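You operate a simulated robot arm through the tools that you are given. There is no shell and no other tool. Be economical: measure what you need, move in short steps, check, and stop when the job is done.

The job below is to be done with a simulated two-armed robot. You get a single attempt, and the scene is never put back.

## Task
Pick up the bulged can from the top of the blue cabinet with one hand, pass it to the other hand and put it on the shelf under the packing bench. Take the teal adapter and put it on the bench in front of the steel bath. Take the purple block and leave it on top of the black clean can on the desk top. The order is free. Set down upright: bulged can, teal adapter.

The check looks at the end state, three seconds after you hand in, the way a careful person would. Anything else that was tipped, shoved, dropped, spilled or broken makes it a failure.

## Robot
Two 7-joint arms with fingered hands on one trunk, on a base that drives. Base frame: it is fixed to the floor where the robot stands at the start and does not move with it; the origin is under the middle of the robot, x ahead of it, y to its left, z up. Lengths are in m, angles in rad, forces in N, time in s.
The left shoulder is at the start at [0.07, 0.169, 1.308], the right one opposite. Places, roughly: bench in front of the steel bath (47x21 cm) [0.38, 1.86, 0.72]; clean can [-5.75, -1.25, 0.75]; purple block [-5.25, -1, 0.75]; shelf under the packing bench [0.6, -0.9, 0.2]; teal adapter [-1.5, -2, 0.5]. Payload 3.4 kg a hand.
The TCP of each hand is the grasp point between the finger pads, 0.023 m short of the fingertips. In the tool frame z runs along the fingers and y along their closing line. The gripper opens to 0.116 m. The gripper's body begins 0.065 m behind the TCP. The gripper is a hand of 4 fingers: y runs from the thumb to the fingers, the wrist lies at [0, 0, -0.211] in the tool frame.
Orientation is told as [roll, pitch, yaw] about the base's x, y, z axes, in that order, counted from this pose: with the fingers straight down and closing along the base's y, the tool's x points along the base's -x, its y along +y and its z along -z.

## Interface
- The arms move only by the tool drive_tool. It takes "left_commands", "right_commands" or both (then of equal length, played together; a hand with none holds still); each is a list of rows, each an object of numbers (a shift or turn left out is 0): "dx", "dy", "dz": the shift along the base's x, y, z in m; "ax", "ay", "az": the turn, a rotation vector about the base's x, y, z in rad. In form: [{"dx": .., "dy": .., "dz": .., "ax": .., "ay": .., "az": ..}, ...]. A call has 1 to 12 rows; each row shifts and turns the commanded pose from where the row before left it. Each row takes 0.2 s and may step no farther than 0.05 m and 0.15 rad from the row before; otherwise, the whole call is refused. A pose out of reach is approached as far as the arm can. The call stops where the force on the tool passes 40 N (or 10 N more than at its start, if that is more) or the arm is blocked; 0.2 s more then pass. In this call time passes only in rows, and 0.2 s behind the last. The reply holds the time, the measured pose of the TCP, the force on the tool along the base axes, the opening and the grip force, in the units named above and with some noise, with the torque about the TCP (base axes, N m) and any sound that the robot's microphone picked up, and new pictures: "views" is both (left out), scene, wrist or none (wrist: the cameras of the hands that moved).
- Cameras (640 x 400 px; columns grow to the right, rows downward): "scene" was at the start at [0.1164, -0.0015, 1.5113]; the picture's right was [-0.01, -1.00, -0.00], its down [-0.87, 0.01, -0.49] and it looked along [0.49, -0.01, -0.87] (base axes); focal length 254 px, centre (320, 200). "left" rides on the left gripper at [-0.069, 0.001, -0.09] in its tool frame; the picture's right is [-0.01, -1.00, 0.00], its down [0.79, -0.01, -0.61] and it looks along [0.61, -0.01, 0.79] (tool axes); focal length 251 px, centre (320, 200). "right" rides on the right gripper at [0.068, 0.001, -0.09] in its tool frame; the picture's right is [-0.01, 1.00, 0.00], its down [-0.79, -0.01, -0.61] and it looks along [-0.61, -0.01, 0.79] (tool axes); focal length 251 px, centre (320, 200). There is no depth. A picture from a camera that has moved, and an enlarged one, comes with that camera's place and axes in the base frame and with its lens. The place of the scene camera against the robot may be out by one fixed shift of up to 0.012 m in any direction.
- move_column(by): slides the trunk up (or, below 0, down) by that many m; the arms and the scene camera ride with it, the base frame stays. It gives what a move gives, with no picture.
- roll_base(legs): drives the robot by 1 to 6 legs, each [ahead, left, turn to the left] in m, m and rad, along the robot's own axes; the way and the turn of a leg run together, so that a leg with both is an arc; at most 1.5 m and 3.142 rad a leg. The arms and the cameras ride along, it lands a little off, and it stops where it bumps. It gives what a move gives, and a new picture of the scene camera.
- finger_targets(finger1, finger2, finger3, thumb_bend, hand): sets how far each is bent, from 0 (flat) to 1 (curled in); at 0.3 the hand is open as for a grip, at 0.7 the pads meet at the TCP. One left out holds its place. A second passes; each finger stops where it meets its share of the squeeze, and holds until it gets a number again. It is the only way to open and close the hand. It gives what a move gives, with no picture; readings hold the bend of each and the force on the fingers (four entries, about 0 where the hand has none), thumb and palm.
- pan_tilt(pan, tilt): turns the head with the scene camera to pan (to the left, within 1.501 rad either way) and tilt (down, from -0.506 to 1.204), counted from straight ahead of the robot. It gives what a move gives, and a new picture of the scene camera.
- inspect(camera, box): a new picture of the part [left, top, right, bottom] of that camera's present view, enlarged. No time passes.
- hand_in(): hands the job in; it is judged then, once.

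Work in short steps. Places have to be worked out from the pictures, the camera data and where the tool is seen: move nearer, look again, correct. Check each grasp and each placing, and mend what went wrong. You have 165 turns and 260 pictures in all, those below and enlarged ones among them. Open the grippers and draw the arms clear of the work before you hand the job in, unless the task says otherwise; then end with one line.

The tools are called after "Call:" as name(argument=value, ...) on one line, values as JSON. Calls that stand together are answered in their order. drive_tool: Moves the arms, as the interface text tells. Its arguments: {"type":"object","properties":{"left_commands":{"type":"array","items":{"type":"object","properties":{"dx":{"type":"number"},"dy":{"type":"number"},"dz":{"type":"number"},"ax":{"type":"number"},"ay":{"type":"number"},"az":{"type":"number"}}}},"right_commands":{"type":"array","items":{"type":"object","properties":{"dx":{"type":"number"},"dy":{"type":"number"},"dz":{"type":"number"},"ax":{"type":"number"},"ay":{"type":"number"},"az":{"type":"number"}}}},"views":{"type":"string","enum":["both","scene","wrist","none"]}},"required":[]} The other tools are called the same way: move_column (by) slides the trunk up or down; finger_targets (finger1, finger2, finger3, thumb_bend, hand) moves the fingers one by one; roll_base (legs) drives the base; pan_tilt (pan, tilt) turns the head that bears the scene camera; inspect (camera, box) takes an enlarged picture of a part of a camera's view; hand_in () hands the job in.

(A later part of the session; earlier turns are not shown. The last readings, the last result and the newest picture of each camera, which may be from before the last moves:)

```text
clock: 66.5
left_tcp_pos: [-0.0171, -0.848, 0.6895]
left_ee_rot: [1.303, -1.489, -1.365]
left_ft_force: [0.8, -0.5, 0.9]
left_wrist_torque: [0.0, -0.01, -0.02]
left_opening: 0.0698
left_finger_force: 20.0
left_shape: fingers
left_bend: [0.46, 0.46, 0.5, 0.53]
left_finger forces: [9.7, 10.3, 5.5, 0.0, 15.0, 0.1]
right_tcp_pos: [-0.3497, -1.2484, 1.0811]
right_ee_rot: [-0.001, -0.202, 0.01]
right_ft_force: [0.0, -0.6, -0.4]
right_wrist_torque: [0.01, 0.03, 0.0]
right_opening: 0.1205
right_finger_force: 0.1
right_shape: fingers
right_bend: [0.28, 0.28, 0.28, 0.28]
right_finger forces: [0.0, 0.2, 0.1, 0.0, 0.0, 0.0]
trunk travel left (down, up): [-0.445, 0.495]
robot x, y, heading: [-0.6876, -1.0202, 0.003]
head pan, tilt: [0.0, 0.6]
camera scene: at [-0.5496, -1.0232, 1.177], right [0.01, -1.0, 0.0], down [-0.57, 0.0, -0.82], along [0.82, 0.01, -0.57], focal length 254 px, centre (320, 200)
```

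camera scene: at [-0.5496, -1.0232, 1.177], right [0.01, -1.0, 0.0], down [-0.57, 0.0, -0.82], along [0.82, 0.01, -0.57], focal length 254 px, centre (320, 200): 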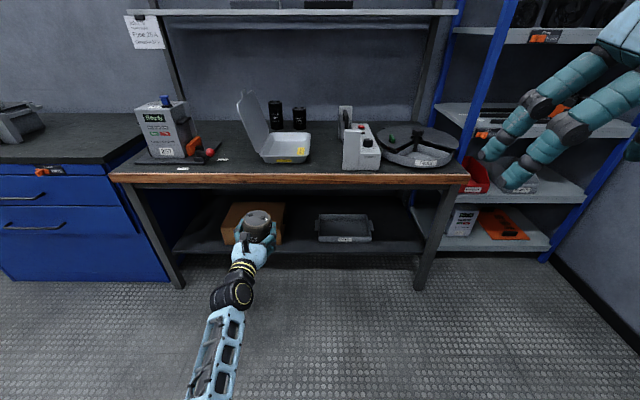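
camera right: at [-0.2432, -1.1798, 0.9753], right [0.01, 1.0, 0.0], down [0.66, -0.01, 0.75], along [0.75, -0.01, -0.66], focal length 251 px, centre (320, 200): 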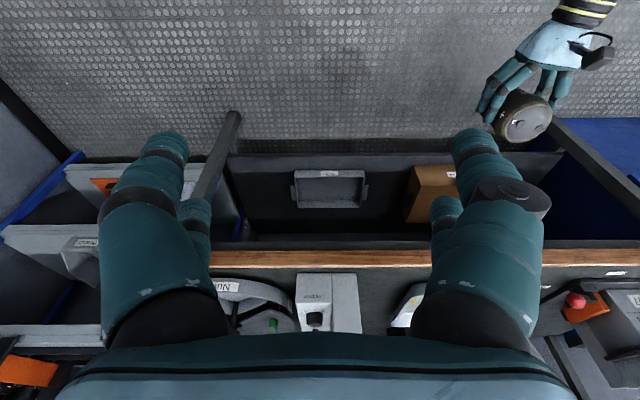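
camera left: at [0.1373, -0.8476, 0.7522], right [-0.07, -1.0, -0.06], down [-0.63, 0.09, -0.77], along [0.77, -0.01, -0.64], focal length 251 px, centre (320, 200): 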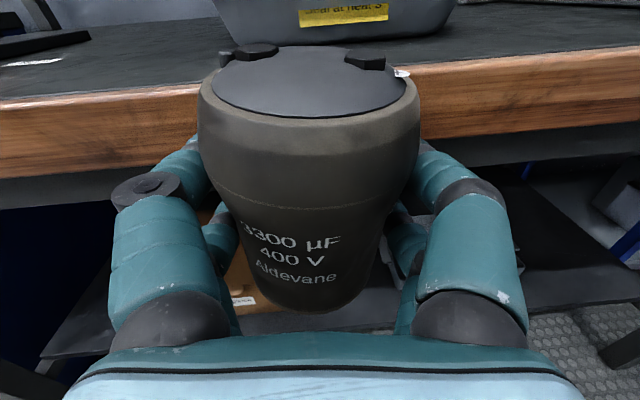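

The can is still well held. In free space I roll the hand level and extend 6 cm further, then lower the trunk 0.33.

Call:
drive_tool(left_commands=[{"dx": 0.02, "ax": -0.035}, {"dx": 0.02, "ax": -0.035}, {"dx": 0.02}], views="none")

Call:
move_column(by=-0.33)

Call:
drive_tool(left_commands=[{"dz": -0.01}])

```text
clock: 67.3
left_tcp_pos: [0.0435, -0.8507, 0.6887]
left_ee_rot: [0.214, -1.553, -0.281]
left_ft_force: [-0.6, -0.4, -0.5]
left_wrist_torque: [0.0, 0.04, -0.02]
left_opening: 0.07
left_finger_force: 20.0
left_shape: fingers
left_bend: [0.46, 0.46, 0.5, 0.53]
left_finger forces: [9.6, 10.3, 5.4, 0.1, 14.9, 0.0]
right_tcp_pos: [-0.3494, -1.2476, 1.0806]
right_ee_rot: [-0.002, -0.202, 0.007]
right_ft_force: [-0.4, 0.3, -0.4]
right_wrist_torque: [0.04, -0.02, 0.01]
right_opening: 0.1202
right_finger_force: 0.1
right_shape: fingers
right_bend: [0.28, 0.28, 0.28, 0.28]
right_finger forces: [0.0, 0.1, 0.0, 0.0, 0.1, 0.0]
trunk travel left (down, up): [-0.445, 0.495]
robot x, y, heading: [-0.6891, -1.0221, 0.005]
head pan, tilt: [0.0, 0.6]
```

```text
clock: 70.5
left_tcp_pos: [0.0431, -0.8505, 0.3587]
left_ee_rot: [0.311, -1.554, -0.373]
left_ft_force: [0.2, -0.4, -0.1]
left_wrist_torque: [-0.01, 0.03, 0.02]
left_opening: 0.0698
left_finger_force: 20.2
left_shape: fingers
left_bend: [0.46, 0.46, 0.5, 0.53]
left_finger forces: [9.6, 10.3, 5.4, 0.1, 14.8, 0.0]
right_tcp_pos: [-0.3506, -1.2476, 0.7502]
right_ee_rot: [-0.002, -0.201, 0.008]
right_ft_force: [0.3, -0.7, 0.7]
right_wrist_torque: [-0.03, -0.03, -0.01]
right_opening: 0.1206
right_finger_force: 0.1
right_shape: fingers
right_bend: [0.28, 0.28, 0.28, 0.28]
right_finger forces: [0.0, 0.1, 0.1, 0.0, 0.1, 0.0]
trunk travel left (down, up): [-0.115, 0.825]
robot x, y, heading: [-0.6895, -1.0214, 0.004]
head pan, tilt: [0.0, 0.6]
```

```text
clock: 70.9
left_tcp_pos: [0.043, -0.8501, 0.349]
left_ee_rot: [0.315, -1.554, -0.377]
left_ft_force: [0.0, 1.0, 0.1]
left_wrist_torque: [0.02, 0.03, 0.0]
left_opening: 0.0699
left_finger_force: 19.7
left_shape: fingers
left_bend: [0.46, 0.46, 0.5, 0.53]
left_finger forces: [9.6, 10.3, 5.4, 0.0, 14.7, 0.0]
right_tcp_pos: [-0.3495, -1.2477, 0.7512]
right_ee_rot: [0.0, -0.201, 0.008]
right_ft_force: [-1.1, -0.8, -1.0]
right_wrist_torque: [-0.01, -0.01, 0.01]
right_opening: 0.1204
right_finger_force: 0.0
right_shape: fingers
right_bend: [0.28, 0.28, 0.28, 0.28]
right_finger forces: [0.1, 0.0, 0.1, 0.0, 0.0, 0.0]
trunk travel left (down, up): [-0.115, 0.825]
robot x, y, heading: [-0.6893, -1.0231, 0.012]
head pan, tilt: [0.0, 0.6]
camera scene: at [-0.5498, -1.0234, 0.8471], right [0.01, -1.0, 0.0], down [-0.57, 0.0, -0.82], along [0.82, 0.01, -0.57], focal length 254 px, centre (320, 200)
camera left: at [-0.0452, -0.844, 0.4201], right [-0.06, -1.0, 0.0], down [-0.62, 0.04, -0.78], along [0.78, -0.05, -0.62], focal length 251 px, centre (320, 200)
```

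scene: 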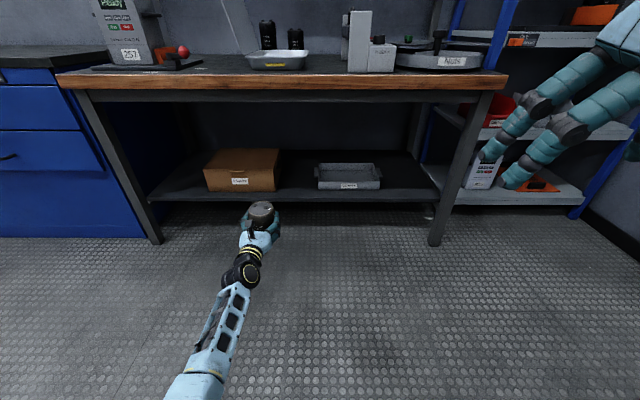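
left: 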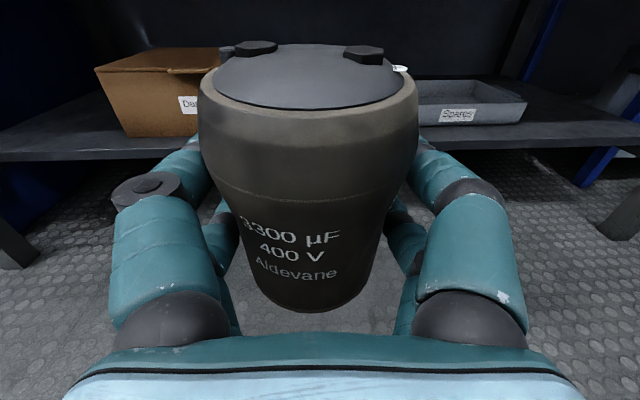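

Level and clear at TCP z 0.349 (can bottom ≈0.295). I drive right 0.06 and ahead 0.40 to bring it over the shelf gap.

Call:
roll_base(legs=[[0, -0.06, 0], [0.3, 0, 0]])

Call:
inspect(camera="left", box=[0, 0, 640, 400])

```text
clock: 73.5
left_tcp_pos: [0.342, -0.9075, 0.3492]
left_ee_rot: [0.305, -1.553, -0.367]
left_ft_force: [0.0, 1.0, -0.5]
left_wrist_torque: [-0.04, 0.0, 0.0]
left_opening: 0.0699
left_finger_force: 20.2
left_shape: fingers
left_bend: [0.46, 0.46, 0.5, 0.53]
left_finger forces: [9.7, 10.4, 5.5, 0.0, 14.9, 0.0]
right_tcp_pos: [-0.0499, -1.304, 0.751]
right_ee_rot: [-0.001, -0.201, 0.01]
right_ft_force: [-0.6, -0.9, 0.1]
right_wrist_torque: [0.02, -0.01, 0.02]
right_opening: 0.1202
right_finger_force: 0.1
right_shape: fingers
right_bend: [0.28, 0.28, 0.28, 0.28]
right_finger forces: [0.1, 0.0, 0.0, 0.0, 0.1, 0.0]
trunk travel left (down, up): [-0.115, 0.825]
robot x, y, heading: [-0.3877, -1.0831, 0.005]
head pan, tilt: [0.0, 0.6]
camera scene: at [-0.2498, -1.081, 0.8471], right [0.01, -1.0, 0.0], down [-0.57, 0.0, -0.82], along [0.82, 0.01, -0.57], focal length 254 px, centre (320, 200)
```

scene: 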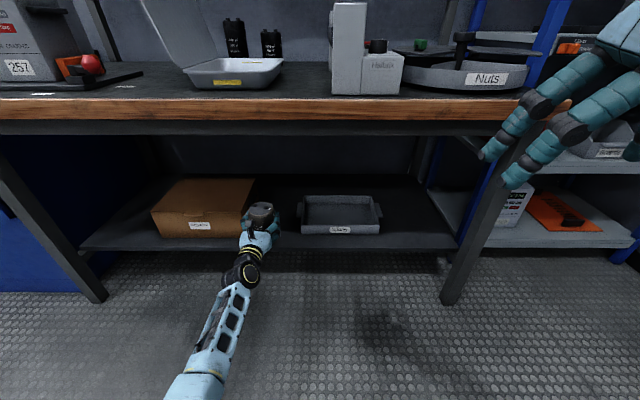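

```text
1.00 times, centred on (320, 200) of left (not enlarged: the box is as wide or as high as the picture)
camera zoom: at [0.2547, -0.9017, 0.4199], right [-0.06, -1.0, 0.0], down [-0.62, 0.04, -0.78], along [0.78, -0.05, -0.62], focal length 251 px, centre (320, 200)
```

zoom: 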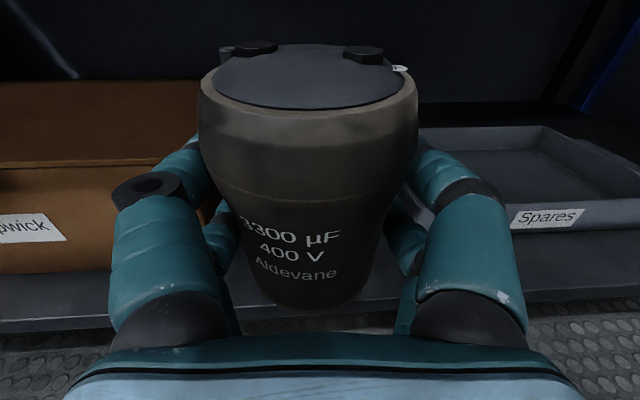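

The shelf edge is at x≈0.385. I drive 0.12 further so the can stands some 9 cm inside the edge, then check.

Call:
roll_base(legs=[[0.12, 0, 0]])

Call:
inspect(camera="left", box=[0, 0, 640, 400])

Call:
inspect(camera="scene", box=[160, 130, 400, 280])

```text
clock: 74.8
left_tcp_pos: [0.4632, -0.9073, 0.3483]
left_ee_rot: [0.3, -1.551, -0.362]
left_ft_force: [-0.4, -0.4, -0.6]
left_wrist_torque: [-0.02, 0.03, 0.0]
left_opening: 0.0699
left_finger_force: 20.4
left_shape: fingers
left_bend: [0.46, 0.46, 0.5, 0.53]
left_finger forces: [9.7, 10.3, 5.4, 0.0, 14.8, 0.0]
right_tcp_pos: [0.0698, -1.3039, 0.7505]
right_ee_rot: [-0.002, -0.199, 0.009]
right_ft_force: [0.8, 0.1, -0.1]
right_wrist_torque: [0.01, 0.01, 0.02]
right_opening: 0.1209
right_finger_force: 0.0
right_shape: fingers
right_bend: [0.28, 0.28, 0.28, 0.28]
right_finger forces: [0.0, 0.1, 0.0, 0.0, 0.0, 0.0]
trunk travel left (down, up): [-0.115, 0.825]
robot x, y, heading: [-0.2672, -1.0782, 0.008]
head pan, tilt: [0.0, 0.6]
camera scene: at [-0.1295, -1.0803, 0.8471], right [0.01, -1.0, 0.0], down [-0.57, 0.0, -0.82], along [0.82, 0.01, -0.57], focal length 254 px, centre (320, 200)
```

scene: 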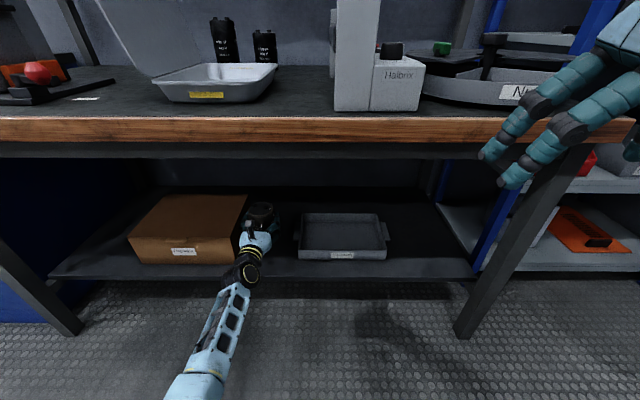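

```text
1.00 times, centred on (320, 200) of left (not enlarged: the box is as wide or as high as the picture)
camera zoom: at [0.3752, -0.9013, 0.4197], right [-0.06, -1.0, 0.0], down [-0.62, 0.04, -0.78], along [0.78, -0.05, -0.62], focal length 251 px, centre (320, 200)
```

zoom: 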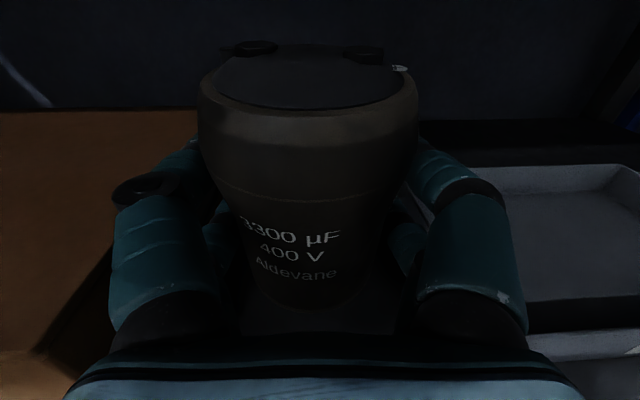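

```text
2.67 times, centred on (280, 205) of scene
camera zoom: at [-0.1295, -1.0803, 0.8471], right [0.01, -1.0, 0.0], down [-0.57, 0.0, -0.82], along [0.82, 0.01, -0.57], focal length 678 px, centre (427, 187)
```

zoom: 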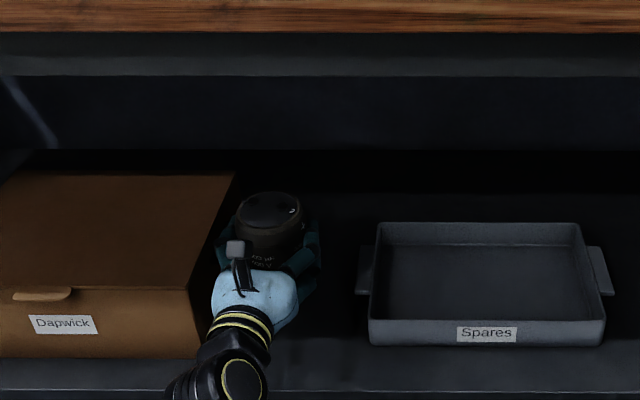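

The gap runs from the carton side at y≈−0.80 to the tray handle at ≈−0.985; the can is well inside. I lower to TCP z 0.275 first.

Call:
drive_tool(left_commands=[{"dz": -0.025, "dy": 0.01}, {"dz": -0.025}, {"dz": -0.02}], views="none")

Call:
inspect(camera="scene", box=[160, 130, 400, 280])

```text
clock: 75.6
left_tcp_pos: [0.4615, -0.8968, 0.2771]
left_ee_rot: [0.293, -1.554, -0.357]
left_ft_force: [-0.9, -0.3, -0.6]
left_wrist_torque: [0.01, 0.01, 0.06]
left_opening: 0.07
left_finger_force: 18.9
left_shape: fingers
left_bend: [0.46, 0.46, 0.51, 0.53]
left_finger forces: [9.4, 9.8, 4.9, 0.0, 14.6, 0.1]
right_tcp_pos: [0.0702, -1.3047, 0.7518]
right_ee_rot: [-0.002, -0.201, 0.009]
right_ft_force: [0.0, -0.8, -0.7]
right_wrist_torque: [-0.01, -0.05, 0.0]
right_opening: 0.1206
right_finger_force: 0.0
right_shape: fingers
right_bend: [0.28, 0.28, 0.28, 0.28]
right_finger forces: [0.0, 0.0, 0.0, 0.0, 0.0, 0.0]
trunk travel left (down, up): [-0.115, 0.825]
robot x, y, heading: [-0.2716, -1.0764, 0.007]
head pan, tilt: [0.0, 0.6]
```

```text
2.67 times, centred on (280, 205) of scene
camera zoom: at [-0.1296, -1.0803, 0.8471], right [0.01, -1.0, 0.0], down [-0.57, 0.0, -0.82], along [0.82, 0.01, -0.57], focal length 678 px, centre (427, 187)
```

zoom: 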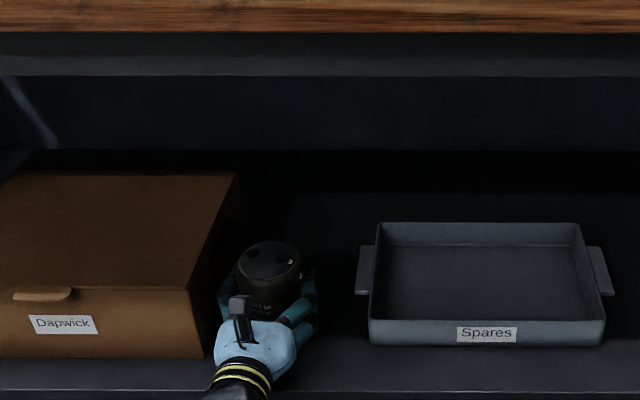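

Still free. I lower in 6 mm steps watching the force.

Call:
drive_tool(left_commands=[{"dz": -0.006}, {"dz": -0.006}], views="none")

Call:
drive_tool(left_commands=[{"dz": -0.006}, {}], views="none")

```text
clock: 76.2
left_tcp_pos: [0.4633, -0.8974, 0.2688]
left_ee_rot: [0.518, -1.56, -0.581]
left_ft_force: [3.9, 1.3, 6.9]
left_wrist_torque: [0.1, 0.15, -0.07]
left_opening: 0.0697
left_finger_force: 19.0
left_shape: fingers
left_bend: [0.45, 0.46, 0.51, 0.53]
left_finger forces: [9.2, 10.5, 4.4, 0.0, 14.0, 0.0]
right_tcp_pos: [0.0691, -1.3049, 0.7515]
right_ee_rot: [-0.002, -0.202, 0.01]
right_ft_force: [-0.2, -0.2, -0.5]
right_wrist_torque: [0.01, -0.01, -0.01]
right_opening: 0.1205
right_finger_force: 0.1
right_shape: fingers
right_bend: [0.28, 0.28, 0.28, 0.28]
right_finger forces: [0.0, 0.0, 0.1, 0.1, 0.0, 0.0]
trunk travel left (down, up): [-0.115, 0.825]
robot x, y, heading: [-0.2678, -1.0838, 0.006]
head pan, tilt: [0.0, 0.6]
```

```text
clock: 76.8
left_tcp_pos: [0.4628, -0.8978, 0.2664]
left_ee_rot: [0.728, -1.56, -0.792]
left_ft_force: [9.0, 1.3, 21.9]
left_wrist_torque: [0.24, 0.01, -0.09]
left_opening: 0.0693
left_finger_force: 18.4
left_shape: fingers
left_bend: [0.45, 0.46, 0.51, 0.52]
left_finger forces: [9.0, 9.8, 4.5, 0.0, 13.7, 0.0]
right_tcp_pos: [0.0675, -1.3051, 0.7523]
right_ee_rot: [0.0, -0.204, 0.008]
right_ft_force: [-0.5, -0.9, 0.0]
right_wrist_torque: [0.0, 0.02, 0.04]
right_opening: 0.1204
right_finger_force: 0.2
right_shape: fingers
right_bend: [0.28, 0.28, 0.28, 0.28]
right_finger forces: [0.0, 0.0, 0.0, 0.0, 0.1, 0.1]
trunk travel left (down, up): [-0.115, 0.825]
robot x, y, heading: [-0.2708, -1.0786, 0.006]
head pan, tilt: [0.0, 0.6]
```

Contact at TCP z 0.266 (22 N up). I ease up 5 mm, then open the fingers gently.

Call:
drive_tool(left_commands=[{"dz": 0.007}], views="none")

Call:
finger_targets(hand="left", finger1=0.4, finger2=0.4, finger3=0.4, thumb_bend=0.4)

Call:
inspect(camera="left", box=[0, 0, 640, 400])

Call:
inspect(camera="scene", box=[200, 180, 320, 255])

```text
clock: 77.2
left_tcp_pos: [0.4605, -0.8985, 0.2671]
left_ee_rot: [0.293, -1.549, -0.355]
left_ft_force: [1.4, -0.9, 5.1]
left_wrist_torque: [0.16, 0.03, -0.03]
left_opening: 0.0696
left_finger_force: 18.8
left_shape: fingers
left_bend: [0.45, 0.46, 0.51, 0.52]
left_finger forces: [9.1, 9.7, 5.1, 0.0, 14.4, 0.0]
right_tcp_pos: [0.0689, -1.305, 0.7519]
right_ee_rot: [-0.001, -0.203, 0.009]
right_ft_force: [0.6, -0.2, -0.9]
right_wrist_torque: [-0.02, 0.01, 0.03]
right_opening: 0.1203
right_finger_force: 0.1
right_shape: fingers
right_bend: [0.28, 0.28, 0.28, 0.28]
right_finger forces: [0.0, 0.0, 0.0, 0.1, 0.1, 0.0]
trunk travel left (down, up): [-0.115, 0.825]
robot x, y, heading: [-0.2671, -1.0804, 0.007]
head pan, tilt: [0.0, 0.6]
```

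```text
clock: 78.2
left_tcp_pos: [0.4621, -0.8968, 0.2688]
left_ee_rot: [0.328, -1.553, -0.392]
left_ft_force: [0.2, -0.8, 0.1]
left_wrist_torque: [-0.02, 0.01, 0.01]
left_opening: 0.0875
left_finger_force: 0.0
left_shape: fingers
left_bend: [0.4, 0.4, 0.4, 0.4]
left_finger forces: [0.0, 0.1, 0.0, 0.1, 0.0, 0.0]
right_tcp_pos: [0.0682, -1.3039, 0.751]
right_ee_rot: [-0.003, -0.201, 0.009]
right_ft_force: [0.4, -0.3, -0.3]
right_wrist_torque: [-0.01, -0.01, -0.03]
right_opening: 0.1205
right_finger_force: 0.0
right_shape: fingers
right_bend: [0.28, 0.28, 0.28, 0.28]
right_finger forces: [0.0, 0.0, 0.0, 0.0, 0.0, 0.0]
trunk travel left (down, up): [-0.115, 0.825]
robot x, y, heading: [-0.2661, -1.0774, 0.005]
head pan, tilt: [0.0, 0.6]
```

```text
1.00 times, centred on (320, 200) of left (not enlarged: the box is as wide or as high as the picture)
camera zoom: at [0.3744, -0.892, 0.3393], right [-0.06, -1.0, 0.0], down [-0.62, 0.04, -0.78], along [0.78, -0.05, -0.62], focal length 251 px, centre (320, 200)
```

zoom: 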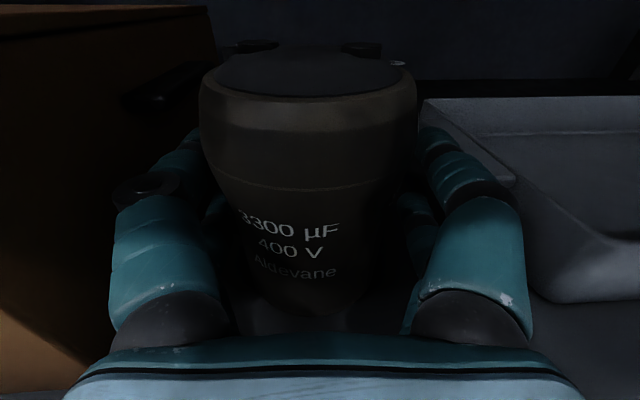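

```text
5.33 times, centred on (260, 218) of scene
camera zoom: at [-0.1303, -1.0804, 0.8472], right [0.01, -1.0, 0.0], down [-0.57, 0.0, -0.82], along [0.82, 0.01, -0.57], focal length 1356 px, centre (640, 107)
```

zoom: 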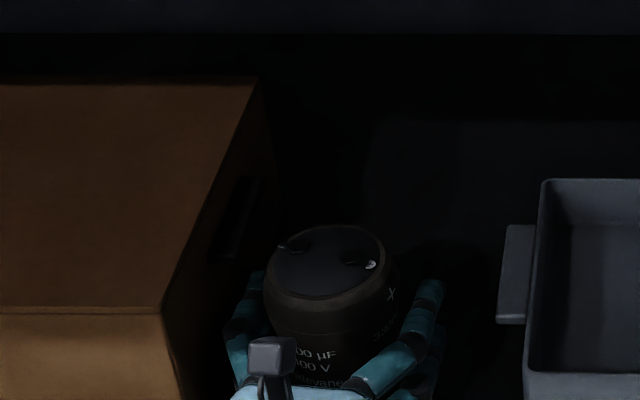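

The can stands free and upright. I open a little more and back the base straight off 0.3 m.

Call:
finger_targets(hand="left", finger1=0.34, finger2=0.34, finger3=0.34, thumb_bend=0.34)

Call:
roll_base(legs=[[-0.35, 0, 0]])

Call:
inspect(camera="scene", box=[180, 110, 420, 260])

```text
clock: 79.2
left_tcp_pos: [0.4625, -0.8977, 0.2685]
left_ee_rot: [0.332, -1.553, -0.396]
left_ft_force: [0.3, 0.1, 0.2]
left_wrist_torque: [-0.01, 0.01, -0.01]
left_opening: 0.1049
left_finger_force: 0.0
left_shape: fingers
left_bend: [0.34, 0.34, 0.34, 0.34]
left_finger forces: [0.1, 0.0, 0.0, 0.1, 0.0, 0.0]
right_tcp_pos: [0.0696, -1.3048, 0.7506]
right_ee_rot: [-0.002, -0.201, 0.008]
right_ft_force: [-0.2, 0.4, 0.2]
right_wrist_torque: [0.03, 0.03, 0.01]
right_opening: 0.1206
right_finger_force: 0.1
right_shape: fingers
right_bend: [0.28, 0.28, 0.28, 0.28]
right_finger forces: [0.0, 0.0, 0.0, 0.0, 0.1, 0.0]
trunk travel left (down, up): [-0.115, 0.825]
robot x, y, heading: [-0.2652, -1.0818, 0.004]
head pan, tilt: [0.0, 0.6]
```

```text
clock: 81.4
left_tcp_pos: [0.1128, -0.9027, 0.2683]
left_ee_rot: [0.335, -1.553, -0.402]
left_ft_force: [-0.1, -0.3, -0.4]
left_wrist_torque: [0.01, 0.0, -0.04]
left_opening: 0.1051
left_finger_force: 0.0
left_shape: fingers
left_bend: [0.34, 0.34, 0.34, 0.34]
left_finger forces: [0.0, 0.0, 0.0, 0.0, 0.1, 0.0]
right_tcp_pos: [-0.2814, -1.3077, 0.7502]
right_ee_rot: [-0.003, -0.201, 0.005]
right_ft_force: [0.7, 0.4, 0.4]
right_wrist_torque: [-0.04, -0.01, 0.0]
right_opening: 0.1207
right_finger_force: 0.0
right_shape: fingers
right_bend: [0.28, 0.28, 0.28, 0.28]
right_finger forces: [0.1, 0.0, 0.1, 0.0, 0.0, 0.0]
trunk travel left (down, up): [-0.115, 0.825]
robot x, y, heading: [-0.621, -1.0817, 0.005]
head pan, tilt: [0.0, 0.6]
camera scene: at [-0.4797, -1.0826, 0.8473], right [0.0, -1.0, 0.0], down [-0.56, 0.0, -0.83], along [0.83, 0.0, -0.56], focal length 254 px, centre (320, 200)
```

scene: 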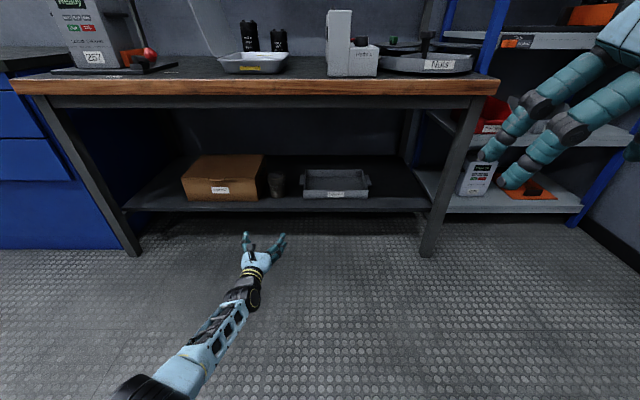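

```text
2.67 times, centred on (300, 185) of scene
camera zoom: at [-0.4797, -1.0826, 0.8473], right [0.0, -1.0, 0.0], down [-0.56, 0.0, -0.83], along [0.83, 0.0, -0.56], focal length 678 px, centre (373, 240)
```

zoom: 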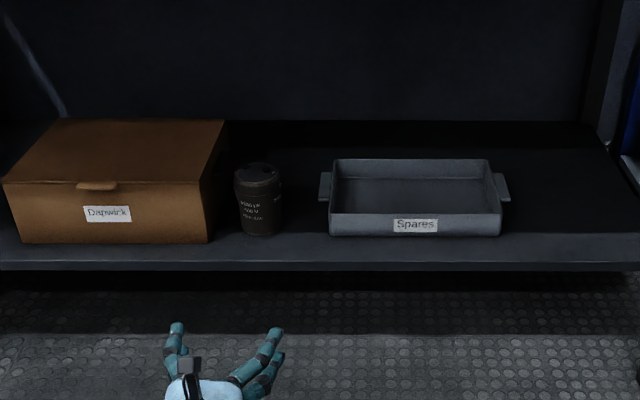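

The bulged can stands upright on the shelf. I raise the trunk and fold the left hand back to a tool-down travel pose.

Call:
move_column(by=0.4)

Call:
drive_tool(left_commands=[{"dx": -0.03, "dz": 0.02, "ay": 0.14}, {"dx": -0.03, "dz": 0.02, "ay": 0.14}, {"dx": -0.03, "dz": 0.02, "ay": 0.14}, {"dx": -0.03, "dz": 0.02, "ay": 0.14}, {"dx": -0.03, "dz": 0.02, "ay": 0.14}, {"dx": -0.03, "dz": 0.02, "ay": 0.14}, {"dx": -0.03, "dz": 0.02, "ay": 0.14}, {"dx": -0.03, "dz": 0.02, "ay": 0.14}, {"dx": -0.03, "dz": 0.02, "ay": 0.14}, {"dx": -0.02, "dz": 0.02, "ay": 0.14}, {"dx": -0.02, "dz": 0.02, "ay": 0.14}], views="scene")

```text
clock: 85.3
left_tcp_pos: [0.1138, -0.9021, 0.668]
left_ee_rot: [0.332, -1.551, -0.4]
left_ft_force: [0.2, 0.4, -1.1]
left_wrist_torque: [0.01, 0.03, -0.01]
left_opening: 0.1049
left_finger_force: 0.0
left_shape: fingers
left_bend: [0.34, 0.34, 0.34, 0.34]
left_finger forces: [0.0, 0.0, 0.0, 0.0, 0.0, 0.0]
right_tcp_pos: [-0.2806, -1.309, 1.1509]
right_ee_rot: [-0.002, -0.2, 0.004]
right_ft_force: [0.0, -0.1, 0.8]
right_wrist_torque: [0.02, -0.03, 0.02]
right_opening: 0.1207
right_finger_force: 0.0
right_shape: fingers
right_bend: [0.28, 0.28, 0.28, 0.28]
right_finger forces: [0.0, 0.0, 0.1, 0.0, 0.1, 0.1]
trunk travel left (down, up): [-0.515, 0.425]
robot x, y, heading: [-0.6172, -1.0843, -0.001]
head pan, tilt: [0.0, 0.6]
```

```text
clock: 86.0
left_tcp_pos: [0.049, -0.8155, 0.7239]
left_ee_rot: [0.455, -1.202, -0.438]
left_ft_force: [-0.7, 0.3, 0.0]
left_wrist_torque: [0.02, 0.01, 0.01]
left_opening: 0.1055
left_finger_force: 0.0
left_shape: fingers
left_bend: [0.34, 0.34, 0.34, 0.34]
left_finger forces: [0.0, 0.0, 0.1, 0.0, 0.1, 0.0]
right_tcp_pos: [-0.2796, -1.3056, 1.1511]
right_ee_rot: [-0.002, -0.202, 0.006]
right_ft_force: [0.6, -0.3, 0.4]
right_wrist_torque: [0.0, 0.02, -0.03]
right_opening: 0.1206
right_finger_force: 0.0
right_shape: fingers
right_bend: [0.28, 0.28, 0.28, 0.28]
right_finger forces: [0.0, 0.1, 0.0, 0.0, 0.0, 0.0]
trunk travel left (down, up): [-0.515, 0.425]
robot x, y, heading: [-0.6162, -1.0852, 0.009]
head pan, tilt: [0.0, 0.6]
stopped in row 3 (left hand): the arm was blocked; the commanded pose is now the measured one
camera scene: at [-0.48, -1.0817, 1.2473], right [0.0, -1.0, 0.0], down [-0.56, 0.0, -0.83], along [0.83, 0.0, -0.56], focal length 254 px, centre (320, 200)
```

scene: 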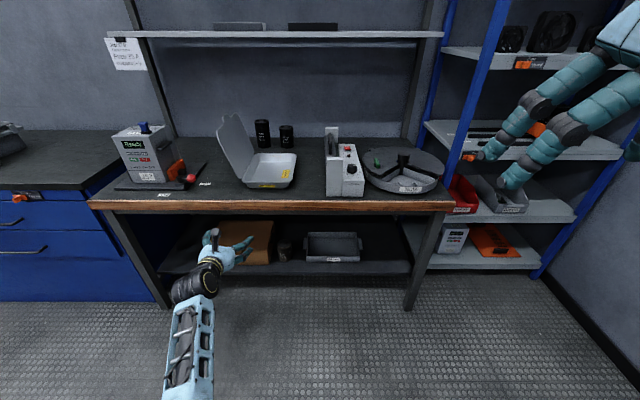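

Blocked by a joint limit while folding. I lift the left hand first, then pitch it in smaller turns.

Call:
drive_tool(left_commands=[{"dz": 0.04}, {"dz": 0.04}, {"dz": 0.04}, {"dz": 0.04}, {"dz": 0.04}, {"ay": 0.1}, {"ay": 0.1}, {"ay": 0.1}, {"ay": 0.1}, {"ay": 0.1}, {"ay": 0.1}], views="scene")

```text
clock: 88.4
left_tcp_pos: [0.0475, -0.8175, 0.9217]
left_ee_rot: [0.156, -0.621, -0.189]
left_ft_force: [0.1, -0.4, 1.0]
left_wrist_torque: [-0.01, 0.02, 0.02]
left_opening: 0.1056
left_finger_force: 0.1
left_shape: fingers
left_bend: [0.34, 0.34, 0.34, 0.34]
left_finger forces: [0.1, 0.1, 0.0, 0.0, 0.1, 0.1]
right_tcp_pos: [-0.2797, -1.306, 1.1515]
right_ee_rot: [-0.002, -0.202, 0.005]
right_ft_force: [0.0, 0.5, 0.1]
right_wrist_torque: [0.01, -0.02, 0.0]
right_opening: 0.1203
right_finger_force: 0.1
right_shape: fingers
right_bend: [0.28, 0.28, 0.28, 0.28]
right_finger forces: [0.0, 0.1, 0.0, 0.1, 0.0, 0.0]
trunk travel left (down, up): [-0.515, 0.425]
robot x, y, heading: [-0.6207, -1.0811, 0.003]
head pan, tilt: [0.0, 0.6]
camera scene: at [-0.4794, -1.0824, 1.2472], right [0.0, -1.0, 0.0], down [-0.57, 0.0, -0.82], along [0.82, 0.0, -0.57], focal length 254 px, centre (320, 200)
```

scene: 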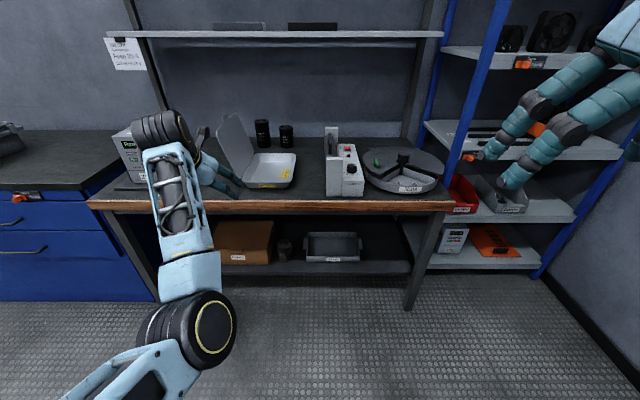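

Now it follows. I finish the pitch and pull the left hand back to travel position, then turn the base right to look for the adapter.

Call:
drive_tool(left_commands=[{"ay": 0.1, "dx": -0.04, "dz": 0.02, "ax": -0.02, "az": 0.02}, {"ay": 0.1, "dx": -0.04, "dz": 0.02, "ax": -0.02, "az": 0.02}, {"ay": 0.1, "dx": -0.04, "dz": 0.02, "ax": -0.02, "az": 0.02}, {"ay": 0.1, "dx": -0.04, "dz": 0.02, "ax": -0.02, "az": 0.02}, {"ay": 0.1, "dx": -0.04, "dz": 0.02, "ax": -0.02, "az": 0.02}, {"ay": 0.1, "dx": -0.04, "dz": 0.02, "ax": -0.02, "az": 0.02}, {"dx": -0.04}, {"dx": -0.04}], views="none")

Call:
roll_base(legs=[[-0.2, 0, 0], [0, 0, -1.57]])

Call:
pan_tilt(pan=-0.5, tilt=0.6)

```text
clock: 90.2
left_tcp_pos: [-0.0993, -0.7446, 1.039]
left_ee_rot: [-0.049, -0.036, 0.041]
left_ft_force: [0.6, 0.0, 0.2]
left_wrist_torque: [0.01, 0.02, 0.0]
left_opening: 0.1056
left_finger_force: 0.0
left_shape: fingers
left_bend: [0.34, 0.34, 0.34, 0.34]
left_finger forces: [0.0, 0.0, 0.1, 0.1, 0.0, 0.0]
left hand out of reach, approached as far as the arm can: row 2, 3, 4, 5, 6, 7, 8
right_tcp_pos: [-0.2798, -1.3073, 1.1494]
right_ee_rot: [-0.002, -0.2, 0.007]
right_ft_force: [1.4, 0.1, -0.5]
right_wrist_torque: [-0.04, 0.01, 0.02]
right_opening: 0.1207
right_finger_force: 0.0
right_shape: fingers
right_bend: [0.28, 0.28, 0.28, 0.28]
right_finger forces: [0.1, 0.1, 0.1, 0.0, 0.1, 0.0]
trunk travel left (down, up): [-0.515, 0.425]
robot x, y, heading: [-0.6198, -1.0835, 0.003]
head pan, tilt: [0.0, 0.6]
```

```text
clock: 95.7
left_tcp_pos: [-0.498, -1.6114, 1.0384]
left_ee_rot: [-0.048, -0.038, -1.56]
left_ft_force: [-0.2, 0.3, 0.0]
left_wrist_torque: [0.01, -0.01, 0.0]
left_opening: 0.1057
left_finger_force: 0.0
left_shape: fingers
left_bend: [0.34, 0.34, 0.34, 0.34]
left_finger forces: [0.1, 0.0, 0.0, 0.0, 0.0, 0.0]
right_tcp_pos: [-1.0542, -1.4143, 1.1504]
right_ee_rot: [-0.002, -0.2, -1.593]
right_ft_force: [-0.1, 0.0, 0.2]
right_wrist_torque: [-0.01, 0.02, -0.02]
right_opening: 0.1205
right_finger_force: 0.0
right_shape: fingers
right_bend: [0.28, 0.28, 0.28, 0.28]
right_finger forces: [0.0, 0.0, 0.1, 0.0, 0.0, 0.1]
trunk travel left (down, up): [-0.515, 0.425]
robot x, y, heading: [-0.817, -1.0867, -1.595]
head pan, tilt: [0.0, 0.6]
camera scene: at [-0.822, -1.222, 1.2472], right [-1.0, 0.03, 0.0], down [0.02, 0.56, -0.82], along [-0.02, -0.82, -0.57], focal length 254 px, centre (320, 200)
```

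scene: 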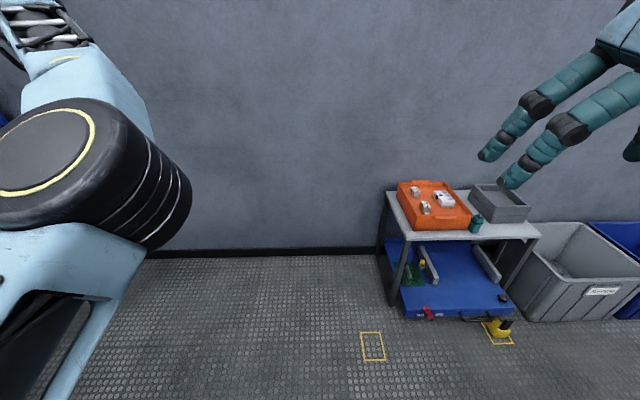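

```text
clock: 96.6
left_tcp_pos: [-0.4968, -1.6112, 1.0378]
left_ee_rot: [-0.049, -0.037, -1.56]
left_ft_force: [-0.7, -0.8, 0.4]
left_wrist_torque: [-0.01, 0.01, 0.0]
left_opening: 0.1056
left_finger_force: 0.1
left_shape: fingers
left_bend: [0.34, 0.34, 0.34, 0.34]
left_finger forces: [0.0, 0.0, 0.0, 0.1, 0.0, 0.0]
right_tcp_pos: [-1.0532, -1.4145, 1.1499]
right_ee_rot: [-0.001, -0.201, -1.596]
right_ft_force: [-0.3, 0.1, 0.0]
right_wrist_torque: [0.0, -0.01, -0.01]
right_opening: 0.1207
right_finger_force: 0.1
right_shape: fingers
right_bend: [0.28, 0.28, 0.28, 0.28]
right_finger forces: [0.0, 0.1, 0.0, 0.0, 0.1, 0.0]
trunk travel left (down, up): [-0.515, 0.425]
robot x, y, heading: [-0.8189, -1.0821, -1.597]
head pan, tilt: [-0.499, 0.6]
camera scene: at [-0.8639, -1.2102, 1.2472], right [-0.87, 0.5, 0.0], down [0.28, 0.49, -0.82], along [-0.41, -0.71, -0.57], focal length 254 px, centre (320, 200)
```

scene: 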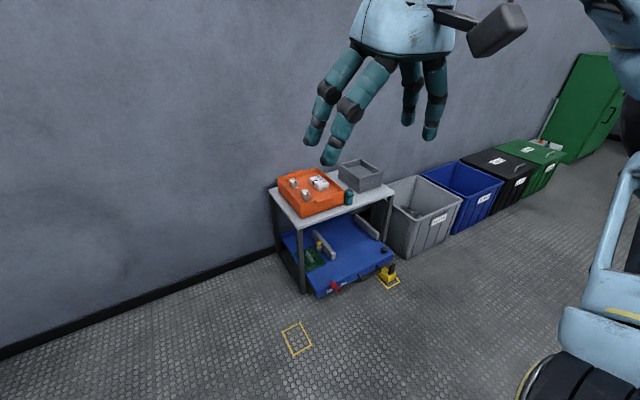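

The teal adapter seems to be the small teal cylinder at (348,197) on the small table. I enlarge.

Call:
inspect(camera="scene", box=[260, 150, 420, 250])

Call:
inspect(camera="scene", box=[260, 230, 420, 330])

```text
4.00 times, centred on (340, 200) of scene
camera zoom: at [-0.8639, -1.2102, 1.2472], right [-0.87, 0.5, 0.0], down [0.28, 0.49, -0.82], along [-0.41, -0.71, -0.57], focal length 1017 px, centre (240, 200)
```

zoom: 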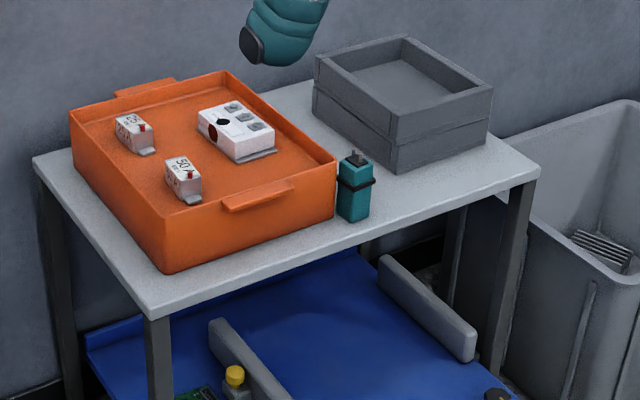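

```text
4.00 times, centred on (340, 280) of scene
camera zoom: at [-0.8639, -1.2102, 1.2472], right [-0.87, 0.5, 0.0], down [0.28, 0.49, -0.82], along [-0.41, -0.71, -0.57], focal length 1017 px, centre (240, -120)
```

zoom: 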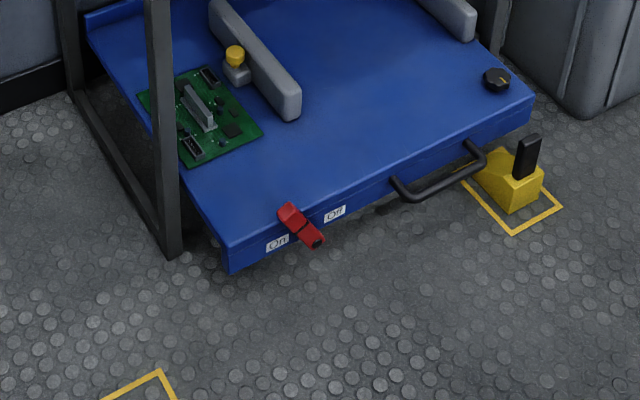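

The adapter stands at about (−1.506, −2.035, 0.5) beside the orange tray. I drive to (−1.33, −1.38) facing the table, staying clear of the cart and pedal, and look again.

Call:
roll_base(legs=[[0, -0.51, 0.02], [0.3, 0, 0]])

Call:
pan_tilt(pan=-0.25, tilt=0.95)

```text
clock: 99.4
left_tcp_pos: [-0.9821, -1.6647, 1.0385]
left_ee_rot: [-0.047, -0.036, -1.672]
left_ft_force: [-0.4, -0.8, -1.2]
left_wrist_torque: [0.0, -0.01, 0.04]
left_opening: 0.1057
left_finger_force: 0.1
left_shape: fingers
left_bend: [0.34, 0.34, 0.34, 0.34]
left_finger forces: [0.0, 0.0, 0.1, 0.0, 0.0, 0.0]
right_tcp_pos: [-1.5118, -1.4045, 1.1504]
right_ee_rot: [-0.001, -0.201, -1.71]
right_ft_force: [-0.1, 0.4, 0.6]
right_wrist_torque: [-0.03, 0.01, 0.02]
right_opening: 0.1204
right_finger_force: 0.0
right_shape: fingers
right_bend: [0.28, 0.28, 0.28, 0.28]
right_finger forces: [0.0, 0.1, 0.1, 0.1, 0.0, 0.0]
trunk travel left (down, up): [-0.515, 0.425]
robot x, y, heading: [-1.2377, -1.1037, -1.716]
head pan, tilt: [-0.499, 0.6]
stopped in leg 1: the robot was blocked; the commanded pose is now the measured one
camera scene: at [-1.3006, -1.2238, 1.2471], right [-0.8, 0.6, 0.0], down [0.34, 0.45, -0.82], along [-0.49, -0.66, -0.57], focal length 254 px, centre (320, 200)
```

scene: 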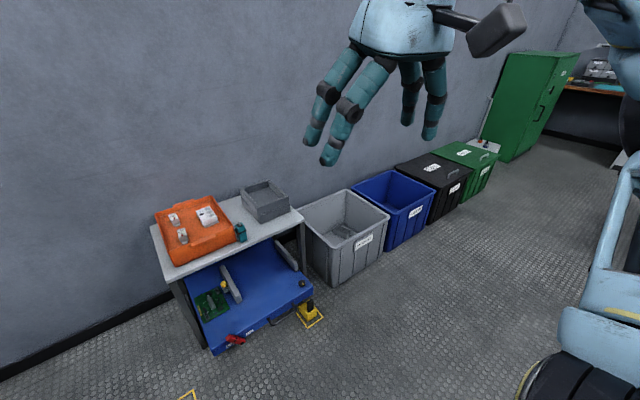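

```text
clock: 100.2
left_tcp_pos: [-0.9794, -1.6638, 1.0375]
left_ee_rot: [-0.047, -0.037, -1.675]
left_ft_force: [0.1, 0.8, 0.7]
left_wrist_torque: [-0.01, 0.02, -0.01]
left_opening: 0.1057
left_finger_force: 0.1
left_shape: fingers
left_bend: [0.34, 0.34, 0.34, 0.34]
left_finger forces: [0.0, 0.1, 0.0, 0.0, 0.0, 0.1]
right_tcp_pos: [-1.5101, -1.4025, 1.1507]
right_ee_rot: [-0.002, -0.202, -1.71]
right_ft_force: [-0.6, -0.9, 0.2]
right_wrist_torque: [0.01, 0.01, -0.01]
right_opening: 0.1202
right_finger_force: 0.0
right_shape: fingers
right_bend: [0.28, 0.28, 0.28, 0.28]
right_finger forces: [0.1, 0.0, 0.0, 0.1, 0.0, 0.0]
trunk travel left (down, up): [-0.515, 0.425]
robot x, y, heading: [-1.2377, -1.1034, -1.716]
head pan, tilt: [-0.25, 0.949]
camera scene: at [-1.2734, -1.2197, 1.2189], right [-0.92, 0.38, 0.0], down [0.31, 0.75, -0.58], along [-0.22, -0.54, -0.81], focal length 254 px, centre (320, 200)
```

scene: 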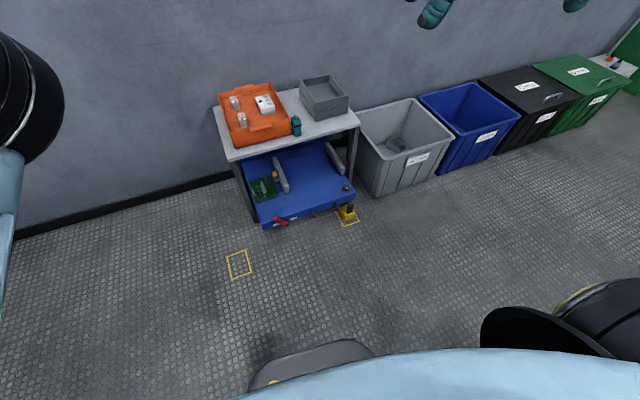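

The base bumped something on its right. I look to the right to see what it is.

Call:
pan_tilt(pan=-1.5, tilt=0.9)

```text
clock: 101.7
left_tcp_pos: [-0.9794, -1.6633, 1.0382]
left_ee_rot: [-0.048, -0.038, -1.674]
left_ft_force: [-0.1, 1.1, -0.2]
left_wrist_torque: [0.0, 0.0, 0.01]
left_opening: 0.1058
left_finger_force: 0.0
left_shape: fingers
left_bend: [0.34, 0.34, 0.34, 0.34]
left_finger forces: [0.1, 0.0, 0.1, 0.1, 0.0, 0.0]
right_tcp_pos: [-1.5099, -1.403, 1.1514]
right_ee_rot: [-0.001, -0.202, -1.71]
right_ft_force: [-1.0, 0.2, 0.4]
right_wrist_torque: [0.0, 0.0, 0.01]
right_opening: 0.1205
right_finger_force: 0.0
right_shape: fingers
right_bend: [0.28, 0.28, 0.28, 0.28]
right_finger forces: [0.1, 0.0, 0.1, 0.0, 0.0, 0.1]
trunk travel left (down, up): [-0.515, 0.425]
robot x, y, heading: [-1.2395, -1.0993, -1.714]
head pan, tilt: [-1.499, 0.901]
camera scene: at [-1.3211, -1.1474, 1.2225], right [0.07, 1.0, 0.0], down [0.78, -0.06, -0.62], along [-0.62, 0.04, -0.78], focal length 254 px, centre (320, 200)
```

scene: 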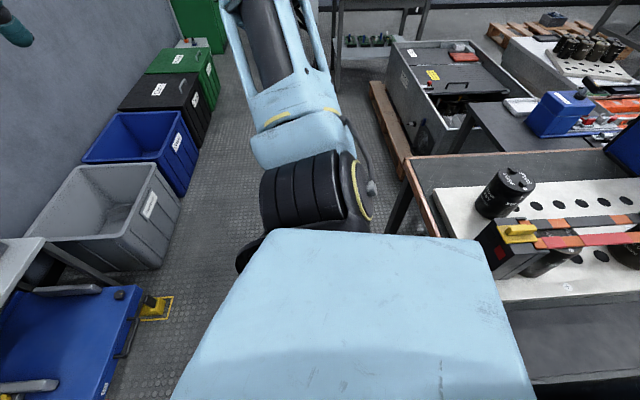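

A central bench stands behind the robot (front edge y≈−0.89), which the base rear bumped. I go forward 0.25 first, then square the heading.

Call:
roll_base(legs=[[0.28, 0, 0], [0, 0, 0.145], [0, -0.06, 0]])

Call:
pan_tilt(pan=-0.3, tilt=1.1)

```text
clock: 104.9
left_tcp_pos: [-0.9999, -1.9032, 1.0383]
left_ee_rot: [-0.048, -0.037, -1.525]
left_ft_force: [0.6, 0.6, 0.3]
left_wrist_torque: [0.0, -0.01, 0.01]
left_opening: 0.1056
left_finger_force: 0.2
left_shape: fingers
left_bend: [0.34, 0.34, 0.34, 0.34]
left_finger forces: [0.1, 0.0, 0.1, 0.0, 0.1, 0.0]
right_tcp_pos: [-1.5639, -1.7253, 1.1502]
right_ee_rot: [-0.002, -0.201, -1.561]
right_ft_force: [-0.8, -0.1, 0.1]
right_wrist_torque: [-0.02, 0.02, -0.03]
right_opening: 0.1201
right_finger_force: 0.1
right_shape: fingers
right_bend: [0.28, 0.28, 0.28, 0.28]
right_finger forces: [0.0, 0.0, 0.0, 0.0, 0.0, 0.1]
trunk travel left (down, up): [-0.515, 0.425]
robot x, y, heading: [-1.3382, -1.3857, -1.57]
head pan, tilt: [-1.499, 0.901]
camera scene: at [-1.4138, -1.4433, 1.2225], right [-0.08, 1.0, 0.0], down [0.78, 0.06, -0.62], along [-0.62, -0.05, -0.78], focal length 254 px, centre (320, 200)
```

scene: 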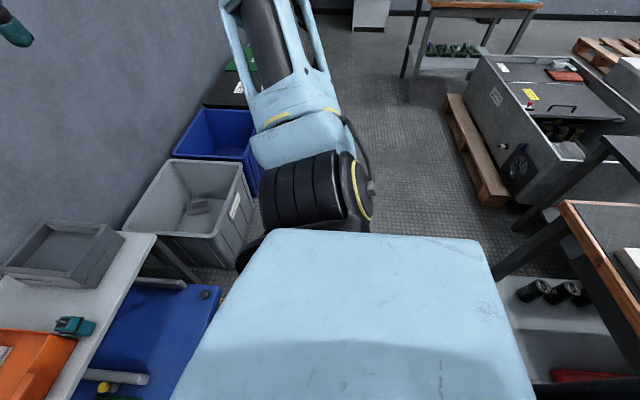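

```text
clock: 106.3
left_tcp_pos: [-0.9994, -1.9031, 1.0379]
left_ee_rot: [-0.048, -0.037, -1.526]
left_ft_force: [-0.8, 0.5, 0.4]
left_wrist_torque: [0.0, -0.02, 0.01]
left_opening: 0.1054
left_finger_force: 0.0
left_shape: fingers
left_bend: [0.34, 0.34, 0.34, 0.34]
left_finger forces: [0.0, 0.0, 0.1, 0.0, 0.0, 0.0]
right_tcp_pos: [-1.5628, -1.7247, 1.1504]
right_ee_rot: [-0.002, -0.201, -1.562]
right_ft_force: [0.1, -0.2, -0.4]
right_wrist_torque: [-0.01, 0.01, 0.01]
right_opening: 0.1204
right_finger_force: 0.1
right_shape: fingers
right_bend: [0.28, 0.28, 0.28, 0.28]
right_finger forces: [0.0, 0.0, 0.1, 0.1, 0.0, 0.0]
trunk travel left (down, up): [-0.515, 0.425]
robot x, y, heading: [-1.3401, -1.3859, -1.569]
head pan, tilt: [-0.3, 1.1]
camera scene: at [-1.3567, -1.4977, 1.2086], right [-0.96, 0.29, 0.0], down [0.26, 0.85, -0.45], along [-0.13, -0.43, -0.89], focal length 254 px, centre (320, 200)
```

scene: 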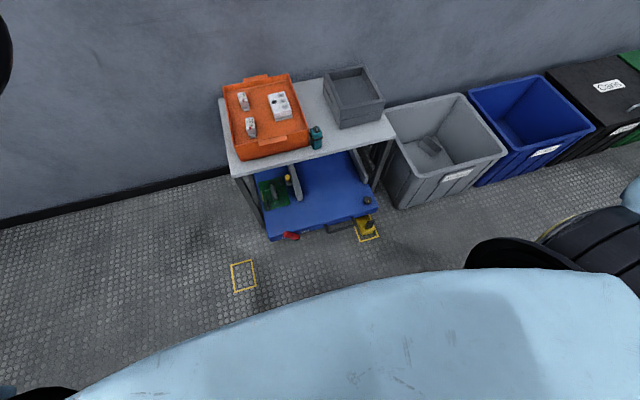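

Call:
inspect(camera="scene", box=[270, 100, 366, 160])

```text
6.67 times, centred on (318, 130) of scene
camera zoom: at [-1.3567, -1.4977, 1.2086], right [-0.96, 0.29, 0.0], down [0.26, 0.85, -0.45], along [-0.13, -0.43, -0.89], focal length 1695 px, centre (333, 667)
```

zoom: 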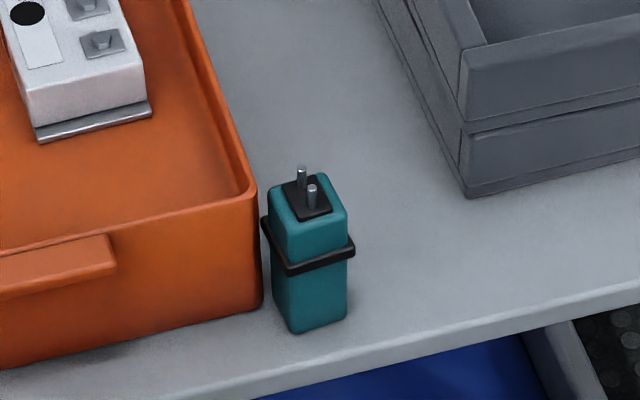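

The adapter is a 3×3×7.4 cm block, x −1.498…−1.527, y −2.032…−2.062, 1 cm beside the tray. I'll grip it closing along y with one digit pair; first I make the right hand vertical and yaw it by +π/2.

Call:
drive_tool(right_commands=[{"ax": 0.1, "az": 0.1}, {"ax": 0.1, "az": 0.1}, {"az": 0.1371}, {"az": 0.1371}, {"az": 0.1371}, {"az": 0.1371}, {"az": 0.1371}, {"az": 0.1371}, {"az": 0.1371}, {"az": 0.1371}, {"az": 0.1371}, {"az": 0.1371}])

```text
clock: 108.9
left_tcp_pos: [-0.9995, -1.9041, 1.0397]
left_ee_rot: [-0.048, -0.037, -1.526]
left_ft_force: [0.5, -0.2, 0.7]
left_wrist_torque: [-0.01, 0.01, -0.02]
left_opening: 0.1055
left_finger_force: 0.0
left_shape: fingers
left_bend: [0.34, 0.34, 0.34, 0.34]
left_finger forces: [0.0, 0.0, 0.0, 0.0, 0.0, 0.1]
right_tcp_pos: [-1.5617, -1.7245, 1.1508]
right_ee_rot: [0.018, -0.003, 0.008]
right_ft_force: [-0.1, -0.2, -0.8]
right_wrist_torque: [0.04, 0.0, 0.01]
right_opening: 0.1203
right_finger_force: 0.0
right_shape: fingers
right_bend: [0.28, 0.28, 0.28, 0.28]
right_finger forces: [0.0, 0.0, 0.0, 0.0, 0.0, 0.0]
trunk travel left (down, up): [-0.515, 0.425]
robot x, y, heading: [-1.3395, -1.3848, -1.57]
head pan, tilt: [-0.3, 1.1]
camera scene: at [-1.3567, -1.4977, 1.2086], right [-0.96, 0.29, 0.0], down [0.26, 0.85, -0.45], along [-0.13, -0.43, -0.89], focal length 254 px, centre (320, 200)
camera right: at [-1.6295, -1.7269, 1.2408], right [0.0, 1.0, 0.02], down [0.79, -0.01, 0.61], along [0.61, 0.02, -0.79], focal length 251 px, centre (320, 200)
```

scene: 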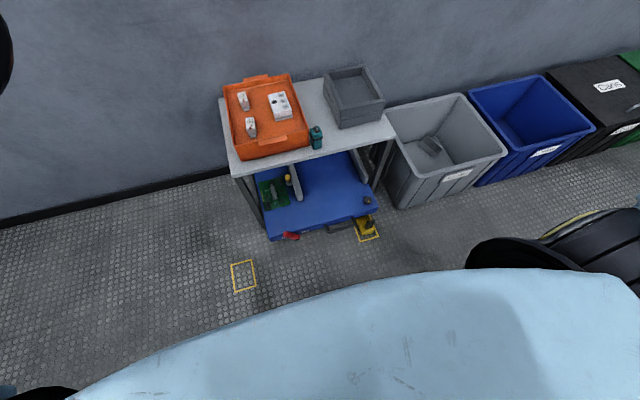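
right: 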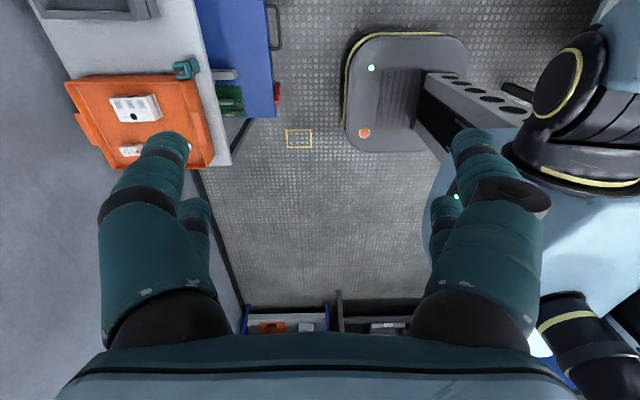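

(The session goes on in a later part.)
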